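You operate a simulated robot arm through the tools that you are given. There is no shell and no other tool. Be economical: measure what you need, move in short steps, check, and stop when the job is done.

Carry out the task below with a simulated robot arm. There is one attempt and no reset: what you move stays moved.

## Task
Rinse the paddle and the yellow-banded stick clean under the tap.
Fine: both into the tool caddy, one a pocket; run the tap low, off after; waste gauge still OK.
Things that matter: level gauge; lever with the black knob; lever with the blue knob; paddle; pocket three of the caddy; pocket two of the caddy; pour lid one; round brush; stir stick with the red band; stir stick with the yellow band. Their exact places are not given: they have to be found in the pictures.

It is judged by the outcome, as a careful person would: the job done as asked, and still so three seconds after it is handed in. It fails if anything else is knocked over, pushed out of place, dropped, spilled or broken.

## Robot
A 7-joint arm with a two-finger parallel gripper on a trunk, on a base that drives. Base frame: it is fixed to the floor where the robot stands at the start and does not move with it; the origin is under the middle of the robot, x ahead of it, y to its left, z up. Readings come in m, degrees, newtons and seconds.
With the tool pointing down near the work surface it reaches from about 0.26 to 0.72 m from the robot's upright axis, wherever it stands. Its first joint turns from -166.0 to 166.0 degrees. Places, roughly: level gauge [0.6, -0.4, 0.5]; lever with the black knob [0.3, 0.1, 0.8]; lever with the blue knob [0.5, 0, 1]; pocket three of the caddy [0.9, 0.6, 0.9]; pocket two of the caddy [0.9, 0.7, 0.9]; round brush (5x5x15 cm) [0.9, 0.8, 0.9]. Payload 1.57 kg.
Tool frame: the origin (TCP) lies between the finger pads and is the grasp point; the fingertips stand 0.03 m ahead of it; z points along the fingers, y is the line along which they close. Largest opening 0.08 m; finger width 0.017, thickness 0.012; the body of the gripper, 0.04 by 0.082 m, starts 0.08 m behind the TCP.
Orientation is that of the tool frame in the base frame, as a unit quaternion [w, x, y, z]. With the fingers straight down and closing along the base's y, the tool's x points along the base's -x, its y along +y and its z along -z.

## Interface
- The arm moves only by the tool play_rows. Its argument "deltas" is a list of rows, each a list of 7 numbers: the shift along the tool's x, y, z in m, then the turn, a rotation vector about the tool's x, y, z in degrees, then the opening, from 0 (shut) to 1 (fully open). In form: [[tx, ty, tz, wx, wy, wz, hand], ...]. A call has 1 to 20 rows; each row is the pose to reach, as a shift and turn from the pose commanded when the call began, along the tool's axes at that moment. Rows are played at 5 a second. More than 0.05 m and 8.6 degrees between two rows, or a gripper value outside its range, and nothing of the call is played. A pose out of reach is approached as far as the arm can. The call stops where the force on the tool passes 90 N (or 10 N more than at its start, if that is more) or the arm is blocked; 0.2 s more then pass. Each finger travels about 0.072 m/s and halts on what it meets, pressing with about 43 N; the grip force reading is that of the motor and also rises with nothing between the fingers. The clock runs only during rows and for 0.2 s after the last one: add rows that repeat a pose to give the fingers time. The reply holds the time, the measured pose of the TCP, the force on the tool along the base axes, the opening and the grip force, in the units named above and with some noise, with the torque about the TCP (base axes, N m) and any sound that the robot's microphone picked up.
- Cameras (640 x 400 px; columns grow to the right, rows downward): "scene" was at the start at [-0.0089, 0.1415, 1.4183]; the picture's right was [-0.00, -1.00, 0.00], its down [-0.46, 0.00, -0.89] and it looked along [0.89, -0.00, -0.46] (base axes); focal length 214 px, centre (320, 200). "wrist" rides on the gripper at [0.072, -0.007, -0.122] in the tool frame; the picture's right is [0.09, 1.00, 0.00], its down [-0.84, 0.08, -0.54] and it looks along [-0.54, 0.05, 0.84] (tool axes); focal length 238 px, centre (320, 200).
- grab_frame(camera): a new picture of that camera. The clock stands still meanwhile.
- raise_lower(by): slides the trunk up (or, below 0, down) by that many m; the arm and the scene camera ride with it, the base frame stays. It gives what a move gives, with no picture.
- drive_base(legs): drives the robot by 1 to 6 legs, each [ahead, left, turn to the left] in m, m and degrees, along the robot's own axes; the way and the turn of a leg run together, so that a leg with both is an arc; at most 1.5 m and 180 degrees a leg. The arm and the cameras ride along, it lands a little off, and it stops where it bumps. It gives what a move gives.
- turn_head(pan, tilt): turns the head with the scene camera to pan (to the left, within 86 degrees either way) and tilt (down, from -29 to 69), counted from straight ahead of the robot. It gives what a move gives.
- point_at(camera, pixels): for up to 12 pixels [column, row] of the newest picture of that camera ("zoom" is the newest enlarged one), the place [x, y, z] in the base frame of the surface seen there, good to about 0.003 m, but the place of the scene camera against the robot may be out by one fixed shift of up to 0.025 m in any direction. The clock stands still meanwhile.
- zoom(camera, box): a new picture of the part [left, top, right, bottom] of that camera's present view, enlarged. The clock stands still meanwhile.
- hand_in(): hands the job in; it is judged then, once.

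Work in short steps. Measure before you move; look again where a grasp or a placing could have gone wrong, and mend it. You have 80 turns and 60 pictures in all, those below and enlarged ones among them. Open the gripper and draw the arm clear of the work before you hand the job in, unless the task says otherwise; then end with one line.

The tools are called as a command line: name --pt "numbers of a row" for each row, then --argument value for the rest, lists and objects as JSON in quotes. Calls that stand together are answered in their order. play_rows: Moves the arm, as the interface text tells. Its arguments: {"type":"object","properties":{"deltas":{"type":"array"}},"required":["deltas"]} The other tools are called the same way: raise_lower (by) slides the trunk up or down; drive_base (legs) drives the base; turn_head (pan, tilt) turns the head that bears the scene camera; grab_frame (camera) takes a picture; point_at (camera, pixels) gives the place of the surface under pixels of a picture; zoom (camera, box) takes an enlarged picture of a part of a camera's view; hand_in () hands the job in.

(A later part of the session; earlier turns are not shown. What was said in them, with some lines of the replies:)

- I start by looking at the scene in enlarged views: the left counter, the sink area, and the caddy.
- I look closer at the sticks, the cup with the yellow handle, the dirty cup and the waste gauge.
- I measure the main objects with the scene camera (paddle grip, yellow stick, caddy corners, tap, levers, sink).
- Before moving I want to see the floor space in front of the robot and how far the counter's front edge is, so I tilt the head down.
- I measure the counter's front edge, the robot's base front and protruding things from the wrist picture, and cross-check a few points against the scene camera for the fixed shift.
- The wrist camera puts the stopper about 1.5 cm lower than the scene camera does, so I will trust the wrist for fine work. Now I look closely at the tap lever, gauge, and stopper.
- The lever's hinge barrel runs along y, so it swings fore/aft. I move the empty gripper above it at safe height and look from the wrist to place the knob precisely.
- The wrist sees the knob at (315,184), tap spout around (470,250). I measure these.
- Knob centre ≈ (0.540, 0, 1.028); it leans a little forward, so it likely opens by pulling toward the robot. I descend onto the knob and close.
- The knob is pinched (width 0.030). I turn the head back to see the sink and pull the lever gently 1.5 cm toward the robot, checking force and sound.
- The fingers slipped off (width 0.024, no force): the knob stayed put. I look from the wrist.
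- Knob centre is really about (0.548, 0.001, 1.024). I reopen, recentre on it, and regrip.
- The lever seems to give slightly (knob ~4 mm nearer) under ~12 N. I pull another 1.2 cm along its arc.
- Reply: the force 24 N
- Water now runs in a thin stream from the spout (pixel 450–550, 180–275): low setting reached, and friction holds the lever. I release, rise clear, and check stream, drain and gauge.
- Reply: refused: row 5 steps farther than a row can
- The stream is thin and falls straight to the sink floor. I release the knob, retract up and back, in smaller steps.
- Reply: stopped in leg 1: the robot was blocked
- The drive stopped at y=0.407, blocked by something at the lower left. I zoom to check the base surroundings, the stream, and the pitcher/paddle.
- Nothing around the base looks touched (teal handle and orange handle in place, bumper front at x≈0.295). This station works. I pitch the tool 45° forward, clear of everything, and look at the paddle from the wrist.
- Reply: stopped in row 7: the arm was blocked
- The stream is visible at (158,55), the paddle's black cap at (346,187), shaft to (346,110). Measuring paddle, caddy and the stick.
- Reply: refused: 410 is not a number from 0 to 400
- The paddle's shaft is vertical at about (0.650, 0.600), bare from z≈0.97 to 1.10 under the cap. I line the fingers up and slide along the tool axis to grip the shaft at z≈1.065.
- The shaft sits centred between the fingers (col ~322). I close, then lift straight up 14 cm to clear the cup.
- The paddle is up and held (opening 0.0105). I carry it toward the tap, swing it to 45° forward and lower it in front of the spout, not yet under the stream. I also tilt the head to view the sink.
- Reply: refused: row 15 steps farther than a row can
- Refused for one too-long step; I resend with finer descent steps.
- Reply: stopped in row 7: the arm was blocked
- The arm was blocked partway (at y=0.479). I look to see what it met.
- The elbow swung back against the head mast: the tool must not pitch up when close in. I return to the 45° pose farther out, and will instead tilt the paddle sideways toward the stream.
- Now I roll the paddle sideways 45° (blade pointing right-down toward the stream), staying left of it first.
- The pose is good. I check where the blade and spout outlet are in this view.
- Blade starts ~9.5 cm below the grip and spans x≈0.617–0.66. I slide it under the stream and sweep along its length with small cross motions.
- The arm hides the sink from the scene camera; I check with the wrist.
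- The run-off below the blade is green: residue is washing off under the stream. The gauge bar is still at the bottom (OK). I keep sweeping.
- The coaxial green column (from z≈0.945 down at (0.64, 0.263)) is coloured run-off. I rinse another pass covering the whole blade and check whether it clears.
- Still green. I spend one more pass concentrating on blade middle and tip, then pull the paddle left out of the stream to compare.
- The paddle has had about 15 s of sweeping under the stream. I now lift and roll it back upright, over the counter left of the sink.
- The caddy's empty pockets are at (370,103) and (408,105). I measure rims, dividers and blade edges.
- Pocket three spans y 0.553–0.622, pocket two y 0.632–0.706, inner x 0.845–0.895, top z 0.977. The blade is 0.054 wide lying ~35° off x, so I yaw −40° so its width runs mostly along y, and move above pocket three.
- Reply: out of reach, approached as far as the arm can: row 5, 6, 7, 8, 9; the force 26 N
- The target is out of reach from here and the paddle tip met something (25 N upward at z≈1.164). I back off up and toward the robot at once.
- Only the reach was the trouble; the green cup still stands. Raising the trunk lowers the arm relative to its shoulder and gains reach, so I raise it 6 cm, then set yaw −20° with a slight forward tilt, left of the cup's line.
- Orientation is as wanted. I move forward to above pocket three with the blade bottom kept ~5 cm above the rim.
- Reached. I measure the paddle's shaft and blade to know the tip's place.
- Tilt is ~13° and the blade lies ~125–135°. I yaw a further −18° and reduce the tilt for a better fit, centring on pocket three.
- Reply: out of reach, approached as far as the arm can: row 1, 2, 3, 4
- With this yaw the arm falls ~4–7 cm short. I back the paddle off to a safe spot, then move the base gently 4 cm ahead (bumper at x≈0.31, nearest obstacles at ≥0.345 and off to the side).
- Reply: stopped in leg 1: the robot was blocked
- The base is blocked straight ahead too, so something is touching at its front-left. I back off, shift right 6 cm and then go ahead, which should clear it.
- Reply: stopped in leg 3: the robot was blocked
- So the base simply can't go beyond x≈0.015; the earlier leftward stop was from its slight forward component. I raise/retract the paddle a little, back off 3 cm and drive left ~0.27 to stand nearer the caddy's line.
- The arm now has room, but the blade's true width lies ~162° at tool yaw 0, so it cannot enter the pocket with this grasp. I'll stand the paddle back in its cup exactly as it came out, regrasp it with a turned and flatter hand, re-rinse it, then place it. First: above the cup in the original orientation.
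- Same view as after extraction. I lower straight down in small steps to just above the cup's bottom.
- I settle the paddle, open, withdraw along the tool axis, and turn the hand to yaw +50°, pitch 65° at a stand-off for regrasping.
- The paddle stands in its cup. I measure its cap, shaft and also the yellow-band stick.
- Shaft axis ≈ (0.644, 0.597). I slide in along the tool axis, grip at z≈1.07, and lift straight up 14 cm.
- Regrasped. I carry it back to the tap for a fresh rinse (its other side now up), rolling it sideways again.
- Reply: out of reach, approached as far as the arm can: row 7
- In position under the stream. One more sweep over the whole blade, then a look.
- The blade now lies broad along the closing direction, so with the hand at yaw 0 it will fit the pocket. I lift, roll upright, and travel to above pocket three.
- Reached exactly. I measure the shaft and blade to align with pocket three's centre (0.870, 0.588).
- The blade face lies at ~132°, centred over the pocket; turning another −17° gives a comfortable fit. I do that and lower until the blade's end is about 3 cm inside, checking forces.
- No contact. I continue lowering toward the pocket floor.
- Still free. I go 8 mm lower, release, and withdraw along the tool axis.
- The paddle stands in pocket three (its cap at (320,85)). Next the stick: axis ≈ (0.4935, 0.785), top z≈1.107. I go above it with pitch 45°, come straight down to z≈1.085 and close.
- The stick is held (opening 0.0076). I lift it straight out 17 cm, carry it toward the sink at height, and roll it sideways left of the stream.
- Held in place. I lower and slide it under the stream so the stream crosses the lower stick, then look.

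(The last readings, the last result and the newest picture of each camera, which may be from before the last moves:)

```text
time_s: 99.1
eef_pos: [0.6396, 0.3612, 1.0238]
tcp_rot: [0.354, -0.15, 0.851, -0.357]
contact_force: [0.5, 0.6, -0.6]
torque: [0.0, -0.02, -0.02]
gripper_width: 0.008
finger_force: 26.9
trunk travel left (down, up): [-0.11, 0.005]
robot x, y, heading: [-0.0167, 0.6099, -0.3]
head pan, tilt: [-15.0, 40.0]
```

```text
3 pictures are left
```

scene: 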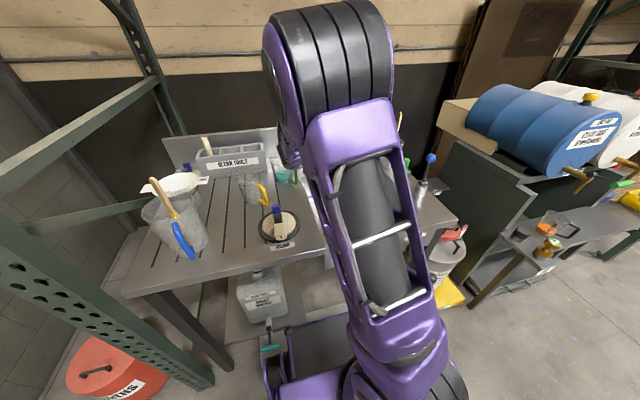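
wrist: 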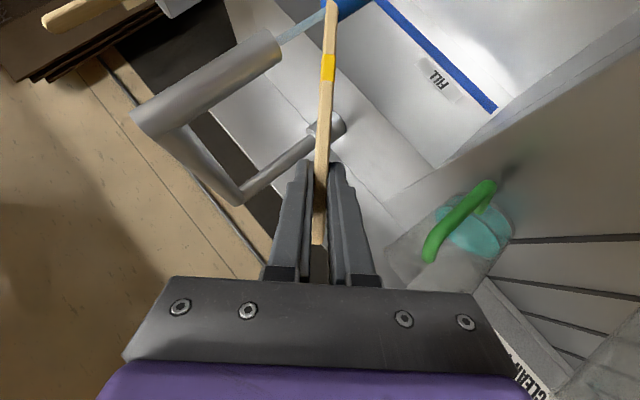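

The stream hits the stick just below its yellow band, with coloured (blue) run-off, so it is washing. I sweep along the stick's lower length.

play_rows --pt "0.0077 -0.0104 0.0076 0 0 0 0" --pt "0.0154 -0.0209 0.0151 0 0 0 0" --pt "0.0154 -0.0209 0.0151 0 0 0 0" --pt "0.0077 -0.0104 0.0076 0 0 0 0" --pt "0.0042 -0.0104 0.0112 0 0 0 0" --pt "0 0 0 0 0 0 0" --pt "0.0035 0 -0.0036 0 0 0 0" --pt "-0.0077 0.0104 -0.0076 0 0 0 0" --pt "-0.0077 0.0104 -0.0076 0 0 0 0" --pt "-0.0154 0.0209 -0.0151 0 0 0 0" --pt "-0.0154 0.0209 -0.0151 0 0 0 0" --pt "-0.0189 0.0209 -0.0115 0 0 0 0" --pt "-0.023 0.0313 -0.0227 0 0 0 0" --pt "-0.023 0.0313 -0.0227 0 0 0 0" --pt "-0.0195 0.0313 -0.0263 0 0 0 0" --pt "-0.0154 0.0209 -0.0151 0 0 0 0" --pt "-0.0077 0.0104 -0.0076 0 0 0 0" --pt "-0.0077 0.0104 -0.0076 0 0 0 0" --pt "0 0 0 0 0 0 0" --pt "0.0077 -0.0104 0.0076 0 0 0 0"

play_rows --pt "0.0077 -0.0104 0.0076 0 0 0 0" --pt "0.0077 -0.0104 0.0076 0 0 0 0" --pt "0 0 0 0 0 0 0" --pt "-0.0077 0.0104 -0.0076 0 0 0 0" --pt "-0.0077 0.0104 -0.0076 0 0 0 0" --pt "-0.0154 0.0209 -0.0151 0 0 0 0" --pt "-0.0154 0.0209 -0.0151 0 0 0 0" --pt "-0.023 0.0313 -0.0227 0 0 0 0" --pt "-0.0307 0.0418 -0.0302 0 0 0 0" --pt "-0.0307 0.0418 -0.0302 0 0 0 0" --pt "-0.023 0.0313 -0.0227 0 0 0 0" --pt "-0.0154 0.0209 -0.0151 0 0 0 0" --pt "-0.0077 0.0104 -0.0076 0 0 0 0" --pt "0 0 0 0 0 0 0" --pt "0 0 0 0 0 0 0"

grab_frame --camera "wrist"

```text
time_s: 103.3
eef_pos: [0.6394, 0.3431, 1.0226]
tcp_rot: [0.354, -0.151, 0.851, -0.357]
contact_force: [1.1, -0.2, -0.4]
torque: [0.02, -0.01, -0.01]
gripper_width: 0.0077
finger_force: 27.1
trunk travel left (down, up): [-0.11, 0.005]
robot x, y, heading: [-0.0152, 0.6143, -0.1]
head pan, tilt: [-15.0, 40.0]
```

```text
time_s: 106.5
eef_pos: [0.6395, 0.3427, 1.0229]
tcp_rot: [0.354, -0.151, 0.851, -0.357]
contact_force: [-0.5, -0.5, -0.8]
torque: [0.02, 0.01, 0.01]
gripper_width: 0.0078
finger_force: 27.5
trunk travel left (down, up): [-0.11, 0.005]
robot x, y, heading: [-0.0169, 0.6105, -0.1]
head pan, tilt: [-15.0, 40.0]
```

```text
2 pictures are left
```

wrist: 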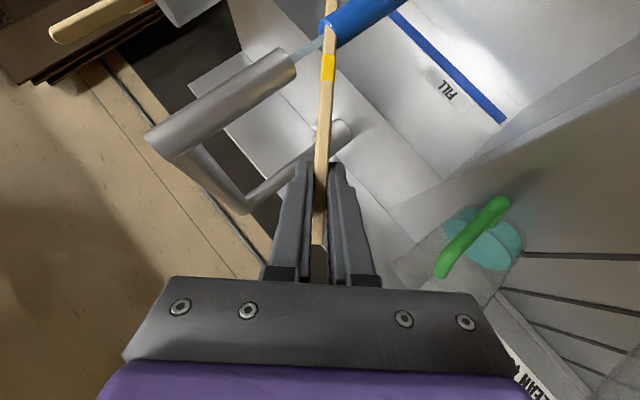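

Still coloured run-off. I keep rinsing, covering from band to tip, for about eight more seconds before judging.

play_rows --pt "0 0 0 0 0 0 0" --pt "-0.0077 0.0104 -0.0076 0 0 0 0" --pt "-0.0077 0.0104 -0.0076 0 0 0 0" --pt "-0.0154 0.0209 -0.0151 0 0 0 0" --pt "-0.0154 0.0209 -0.0151 0 0 0 0" --pt "-0.023 0.0313 -0.0227 0 0 0 0" --pt "-0.023 0.0313 -0.0227 0 0 0 0" --pt "-0.0307 0.0418 -0.0302 0 0 0 0" --pt "-0.0307 0.0418 -0.0302 0 0 0 0" --pt "-0.0384 0.0522 -0.0378 0 0 0 0" --pt "-0.0384 0.0522 -0.0378 0 0 0 0" --pt "-0.0307 0.0418 -0.0302 0 0 0 0" --pt "-0.0307 0.0418 -0.0302 0 0 0 0" --pt "-0.023 0.0313 -0.0227 0 0 0 0" --pt "-0.023 0.0313 -0.0227 0 0 0 0" --pt "-0.0154 0.0209 -0.0151 0 0 0 0" --pt "-0.0154 0.0209 -0.0151 0 0 0 0" --pt "-0.0077 0.0104 -0.0076 0 0 0 0" --pt "0 0 0 0 0 0 0" --pt "0 0 0 0 0 0 0"

play_rows --pt "0 0 0 0 0 0 0" --pt "-0.0077 0.0104 -0.0076 0 0 0 0" --pt "-0.0077 0.0104 -0.0076 0 0 0 0" --pt "-0.0154 0.0209 -0.0151 0 0 0 0" --pt "-0.0154 0.0209 -0.0151 0 0 0 0" --pt "-0.023 0.0313 -0.0227 0 0 0 0" --pt "-0.023 0.0313 -0.0227 0 0 0 0" --pt "-0.0307 0.0418 -0.0302 0 0 0 0" --pt "-0.0307 0.0418 -0.0302 0 0 0 0" --pt "-0.0384 0.0522 -0.0378 0 0 0 0" --pt "-0.0384 0.0522 -0.0378 0 0 0 0" --pt "-0.0307 0.0418 -0.0302 0 0 0 0" --pt "-0.023 0.0313 -0.0227 0 0 0 0" --pt "-0.0154 0.0209 -0.0151 0 0 0 0" --pt "-0.0077 0.0104 -0.0076 0 0 0 0" --pt "0 0 0 0 0 0 0" --pt "0.0077 -0.0104 0.0076 0 0 0 0" --pt "0.0077 -0.0104 0.0076 0 0 0 0" --pt "0 0 0 0 0 0 0"

point_at --camera "wrist" --pixels '[[355, 20], [330, 30], [328, 68], [327, 85], [330, 5], [320, 230]]'

```text
time_s: 110.7
eef_pos: [0.639, 0.3436, 1.0221]
tcp_rot: [0.354, -0.15, 0.851, -0.358]
contact_force: [0.1, 1.1, 0.4]
torque: [0.02, 0.02, 0.02]
gripper_width: 0.0077
finger_force: 27.0
trunk travel left (down, up): [-0.11, 0.005]
robot x, y, heading: [-0.0181, 0.6102, 0.0]
head pan, tilt: [-15.0, 40.0]
```

```text
time_s: 114.7
eef_pos: [0.6393, 0.3435, 1.0232]
tcp_rot: [0.353, -0.151, 0.852, -0.357]
contact_force: [-0.1, -0.3, 0.1]
torque: [0.04, 0.01, -0.04]
gripper_width: 0.0078
finger_force: 26.5
trunk travel left (down, up): [-0.11, 0.005]
robot x, y, heading: [-0.0153, 0.6128, -0.2]
head pan, tilt: [-15.0, 40.0]
```

```text
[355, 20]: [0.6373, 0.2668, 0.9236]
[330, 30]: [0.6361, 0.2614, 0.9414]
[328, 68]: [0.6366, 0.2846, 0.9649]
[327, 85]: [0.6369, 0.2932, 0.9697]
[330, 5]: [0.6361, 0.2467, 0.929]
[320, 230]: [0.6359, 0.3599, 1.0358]
```

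About 15 s of sweeping on the stick. I now lift it, roll it upright, and bring it to y≈0.665 in front of the caddy.

play_rows --pt "-0.0293 -0.0065 -0.0313 -5.3 0 5.3 0" --pt "-0.0586 -0.0131 -0.0627 -10.6 -0.1 10.7 0" --pt "-0.0879 -0.0197 -0.094 -15.9 -0.1 16 0" --pt "-0.1172 -0.0262 -0.1253 -21.2 -0.1 21.3 0" --pt "-0.1465 -0.0327 -0.1567 -26.5 -0.2 26.7 0" --pt "-0.1758 -0.0393 -0.188 -31.8 -0.2 32 0" --pt "-0.2008 -0.0101 -0.2056 -31.8 -0.2 32 0" --pt "-0.2259 0.0191 -0.2232 -31.8 -0.2 32 0" --pt "-0.2509 0.0483 -0.2409 -31.8 -0.2 32 0" --pt "-0.276 0.0775 -0.2585 -31.8 -0.2 32 0" --pt "-0.276 0.0775 -0.2585 -31.8 -0.2 32 0"

```text
time_s: 117.1
eef_pos: [0.6509, 0.667, 1.2305]
tcp_rot: [0.384, -0.004, 0.923, -0.003]
contact_force: [0.3, -0.8, 0.7]
torque: [0.03, -0.01, -0.03]
gripper_width: 0.0078
finger_force: 26.8
trunk travel left (down, up): [-0.11, 0.005]
robot x, y, heading: [-0.015, 0.6156, -0.2]
head pan, tilt: [-15.0, 40.0]
```

Upright at (0.651, 0.667, 1.23). I tilt 12° for reach, go forward above pocket two, and lower the tip just inside.

play_rows --pt "-0.0237 0 0.0283 0 -2.4 0 0" --pt "-0.0475 0 0.0566 0 -4.8 0 0" --pt "-0.0712 0 0.0848 0 -7.2 0 0" --pt "-0.095 -0.001 0.1131 0 -9.6 0 0" --pt "-0.1187 -0.001 0.1414 0 -12 0 0" --pt "-0.1187 -0.001 0.1414 0 -12 0 0" --pt "-0.1045 -0.001 0.1555 0 -12 0 0" --pt "-0.0903 -0.001 0.1696 0 -12 0 0" --pt "-0.0762 -0.001 0.1837 0 -12 0 0" --pt "-0.0762 -0.001 0.1837 0 -12 0 0"

```text
time_s: 119.3
eef_pos: [0.8356, 0.6679, 1.1565]
tcp_rot: [0.479, -0.003, 0.878, -0.004]
contact_force: [-0.1, -0.5, -0.1]
torque: [0.01, 0.0, 0.0]
gripper_width: 0.0077
finger_force: 26.5
trunk travel left (down, up): [-0.11, 0.005]
robot x, y, heading: [-0.0162, 0.6105, -0.3]
head pan, tilt: [-15.0, 40.0]
```

No contact; I keep lowering gently to near the pocket floor.

play_rows --pt "0.0126 0 0.0081 0 0 0 0" --pt "0.0252 0 0.0163 0 0 0 0" --pt "0.0378 0 0.0244 0 0 0 0" --pt "0.0505 0 0.0325 0 0 0 0" --pt "0.0572 0 0.0369 0 0 0 0" --pt "0.0572 0 0.0369 0 0 0 0"

```text
time_s: 120.7
eef_pos: [0.8356, 0.6672, 1.089]
tcp_rot: [0.479, -0.003, 0.878, -0.003]
contact_force: [0.4, 0.0, 0.3]
torque: [0.05, -0.02, 0.02]
gripper_width: 0.0079
finger_force: 27.6
trunk travel left (down, up): [-0.11, 0.005]
robot x, y, heading: [-0.0164, 0.6138, 0.0]
head pan, tilt: [-15.0, 40.0]
```

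I go 7 mm lower, open part-way (brush handle near), and withdraw.

play_rows --pt "0.0034 0 0.0022 0 0 0 0" --pt "0.0063 0 0.004 0 0 0 0" --pt "0.0063 0 0.004 0 0 0 0" --pt "0.0063 0 0.004 0 0 0 0.2" --pt "0.0063 0 0.004 0 0 0 0.4" --pt "0.0063 0 0.004 0 0 0 0.4" --pt "0.0063 0 0.004 0 0 0 0.4" --pt "0.0063 0 -0.035 0 0 0 0.4" --pt "0.0063 0 -0.075 0 0 0 0.4" --pt "0.0063 0 -0.115 0 0 0 0.4" --pt "-0.02 0 -0.15 0 0 0 0.4" --pt "-0.05 0 -0.18 0 0 0 0.4" --pt "-0.05 0 -0.18 0 0 0 0.4"

```text
time_s: 123.5
eef_pos: [0.7103, 0.6675, 1.2278]
tcp_rot: [0.479, -0.004, 0.878, -0.002]
contact_force: [0.2, -0.3, -1.0]
torque: [-0.02, 0.02, -0.01]
gripper_width: 0.0319
finger_force: 0.1
trunk travel left (down, up): [-0.11, 0.005]
robot x, y, heading: [-0.0162, 0.6124, -0.3]
head pan, tilt: [-15.0, 40.0]
```

Both tools are released. I return the tool to pointing down, retract, and drive right toward the tap lever.

play_rows --pt "0.0142 0 -0.0221 0 7.15 0 0.4" --pt "0.0285 0 -0.0442 0 14.3 0 0.4" --pt "0.0427 0 -0.0662 0 21.4 0 0.4" --pt "0.0569 0 -0.0883 0 28.6 0 0.4" --pt "0.0711 0 -0.1104 0 35.7 0 0.6" --pt "0.0854 0 -0.1325 0 42.9 0 0.8" --pt "0.0996 0 -0.1545 0 50 0 0.8" --pt "0.1138 0 -0.1766 0 57.2 0 0.8" --pt "0.1138 0 -0.1766 0 57.2 0 0.8"

drive_base --legs '[[-0.01, -0.47, 0]]'

```text
time_s: 125.5
eef_pos: [0.4989, 0.6674, 1.2273]
tcp_rot: [-0.001, -0.002, 1.0, -0.004]
contact_force: [-1.5, 0.3, -0.7]
torque: [-0.03, 0.01, -0.01]
gripper_width: 0.0639
finger_force: 0.1
trunk travel left (down, up): [-0.11, 0.005]
robot x, y, heading: [-0.0123, 0.6071, -0.2]
head pan, tilt: [-15.0, 40.0]
```

```text
time_s: 130.6
eef_pos: [0.4896, 0.1943, 1.228]
tcp_rot: [0.0, -0.004, 1.0, -0.004]
contact_force: [0.1, 0.0, 0.0]
torque: [0.0, 0.01, 0.01]
gripper_width: 0.0638
finger_force: 0.0
trunk travel left (down, up): [-0.11, 0.005]
robot x, y, heading: [-0.0276, 0.1349, 0.0]
head pan, tilt: [-15.0, 40.0]
```

I approach the knob from above at (0.532, 0), lower onto it and close.

play_rows --pt "-0.0082 -0.039 0.0 0 0 0 0.8" --pt "-0.0164 -0.078 0.01 0 0 0 0.8" --pt "-0.0246 -0.117 0.03 0 0 0 0.8" --pt "-0.033 -0.156 0.05 0 0 0 0.8" --pt "-0.041 -0.1943 0.07 0 0 0 0.8" --pt "-0.041 -0.1943 0.09 0 0 0 0.8" --pt "-0.041 -0.1943 0.13 0 0 0 0.8" --pt "-0.041 -0.1943 0.17 0 0 0 0.8" --pt "-0.041 -0.1943 0.202 0 0 0 0.8" --pt "-0.041 -0.1943 0.202 0 0 0 0.4" --pt "-0.041 -0.1943 0.202 0 0 0 0.25" --pt "-0.041 -0.1943 0.202 0 0 0 0.25" --pt "-0.041 -0.1943 0.202 0 0 0 0.25"

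```text
time_s: 133.4
eef_pos: [0.5329, -0.0002, 1.0263]
tcp_rot: [-0.001, -0.005, 1.0, -0.002]
contact_force: [-0.9, 9.5, -2.6]
torque: [0.03, 0.04, 0.06]
gripper_width: 0.0313
finger_force: 40.0
trunk travel left (down, up): [-0.11, 0.005]
robot x, y, heading: [-0.0238, 0.1345, 0.2]
head pan, tilt: [-15.0, 40.0]
```

The knob is gripped (0.0313). I push it back forward along its arc to the closed stop and then look.

play_rows --pt "-0.005 0 0.0005 0 0 0 0.25" --pt "-0.01 0 0.0015 0 0 0 0.25" --pt "-0.015 0 0.003 0 0 0 0.25" --pt "-0.019 0 0.004 0 0 0 0.25" --pt "-0.022 0 0.005 0 0 0 0.25" --pt "-0.022 0 0.005 0 0 0 0.25"

grab_frame --camera "wrist"

```text
time_s: 134.8
eef_pos: [0.5528, -0.0005, 1.0235]
tcp_rot: [0.0, -0.005, 1.0, -0.005]
contact_force: [-11.4, 8.6, 0.4]
torque: [-0.05, 1.1, 0.0]
gripper_width: 0.031
finger_force: 39.8
trunk travel left (down, up): [-0.11, 0.005]
robot x, y, heading: [-0.0246, 0.1347, 0.1]
head pan, tilt: [-15.0, 40.0]
```

```text
1 pictures are left
```

wrist: 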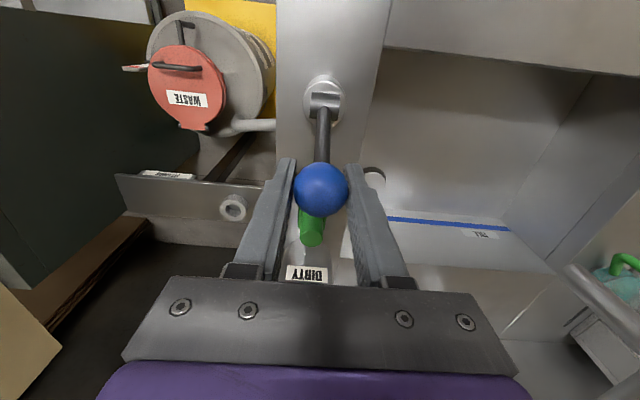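

The stream has stopped: the tap is off. I release, rise, retract clear, and turn the head to check the whole scene with the last picture.

turn_head --pan 0 --tilt 36

play_rows --pt "0 0 0 0 0 0 0.6" --pt "0 0 0 0 0 0 0.8" --pt "0 0 0 0 0 0 0.8" --pt "0 0 -0.045 0 0 0 0.8" --pt "0 0 -0.09 0 0 0 0.8" --pt "0.005 0 -0.135 0 0 0 1" --pt "0.035 0 -0.165 0 0 0 1" --pt "0.075 0 -0.165 0 0 0 1" --pt "0.115 0 -0.165 0 0 0 1" --pt "0.155 0 -0.165 0 0 0 1" --pt "0.175 0.03 -0.165 0 0 0 1" --pt "0.175 0.06 -0.165 0 0 0 1" --pt "0.175 0.06 -0.165 0 0 0 1"

grab_frame --camera "scene"

```text
time_s: 135.5
eef_pos: [0.5522, 0.0007, 1.0223]
tcp_rot: [0.002, -0.007, 1.0, -0.004]
contact_force: [-11.6, 9.1, -0.1]
torque: [-0.03, 0.54, -0.03]
gripper_width: 0.0312
finger_force: 39.9
trunk travel left (down, up): [-0.11, 0.005]
robot x, y, heading: [-0.0283, 0.1372, -0.1]
head pan, tilt: [0.0, 36.0]
```

```text
time_s: 138.3
eef_pos: [0.3771, 0.0576, 1.1868]
tcp_rot: [0.0, -0.004, 1.0, -0.004]
contact_force: [-0.9, 0.2, 0.0]
torque: [0.03, 0.0, 0.01]
gripper_width: 0.0799
finger_force: 0.0
trunk travel left (down, up): [-0.11, 0.005]
robot x, y, heading: [-0.0247, 0.1333, 0.2]
head pan, tilt: [0.0, 36.0]
```

```text
0 pictures are left
```

scene: 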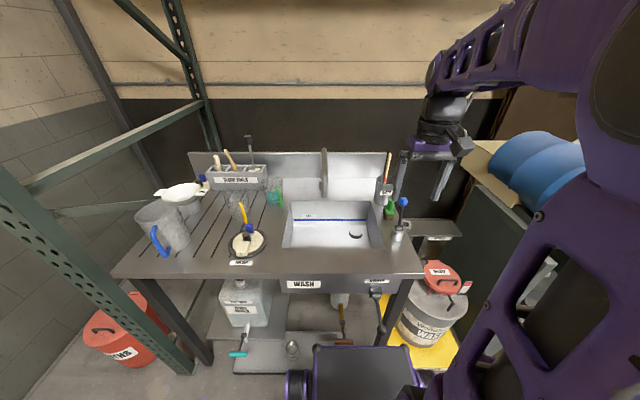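

The last picture shows the paddle (249,145) and the stick (231,160) standing in separate caddy pockets. The tap is off, the lever is back in its closed position, and everything else is in place. The arm is clear and the gripper is open, so I hand in.

hand_in

```text
The job is handed in.
```

I rinsed the paddle and the yellow-banded stick under a low tap and stood them in separate caddy pockets (paddle in pocket three, stick in pocket two); the tap is off. I can't confirm they are fully clean, because the run-off was still coloured the last time I could see it for each tool. I last saw the waste gauge reading OK at 32 s and had no close view of it after that; the tap ran until about 135 s. I stood the paddle back in its original cup once to change my grip, then rinsed it again. Earlier, its tip pressed at about 25 N on something near the caddy, probably the rim of the green-handled cup, which is still upright.
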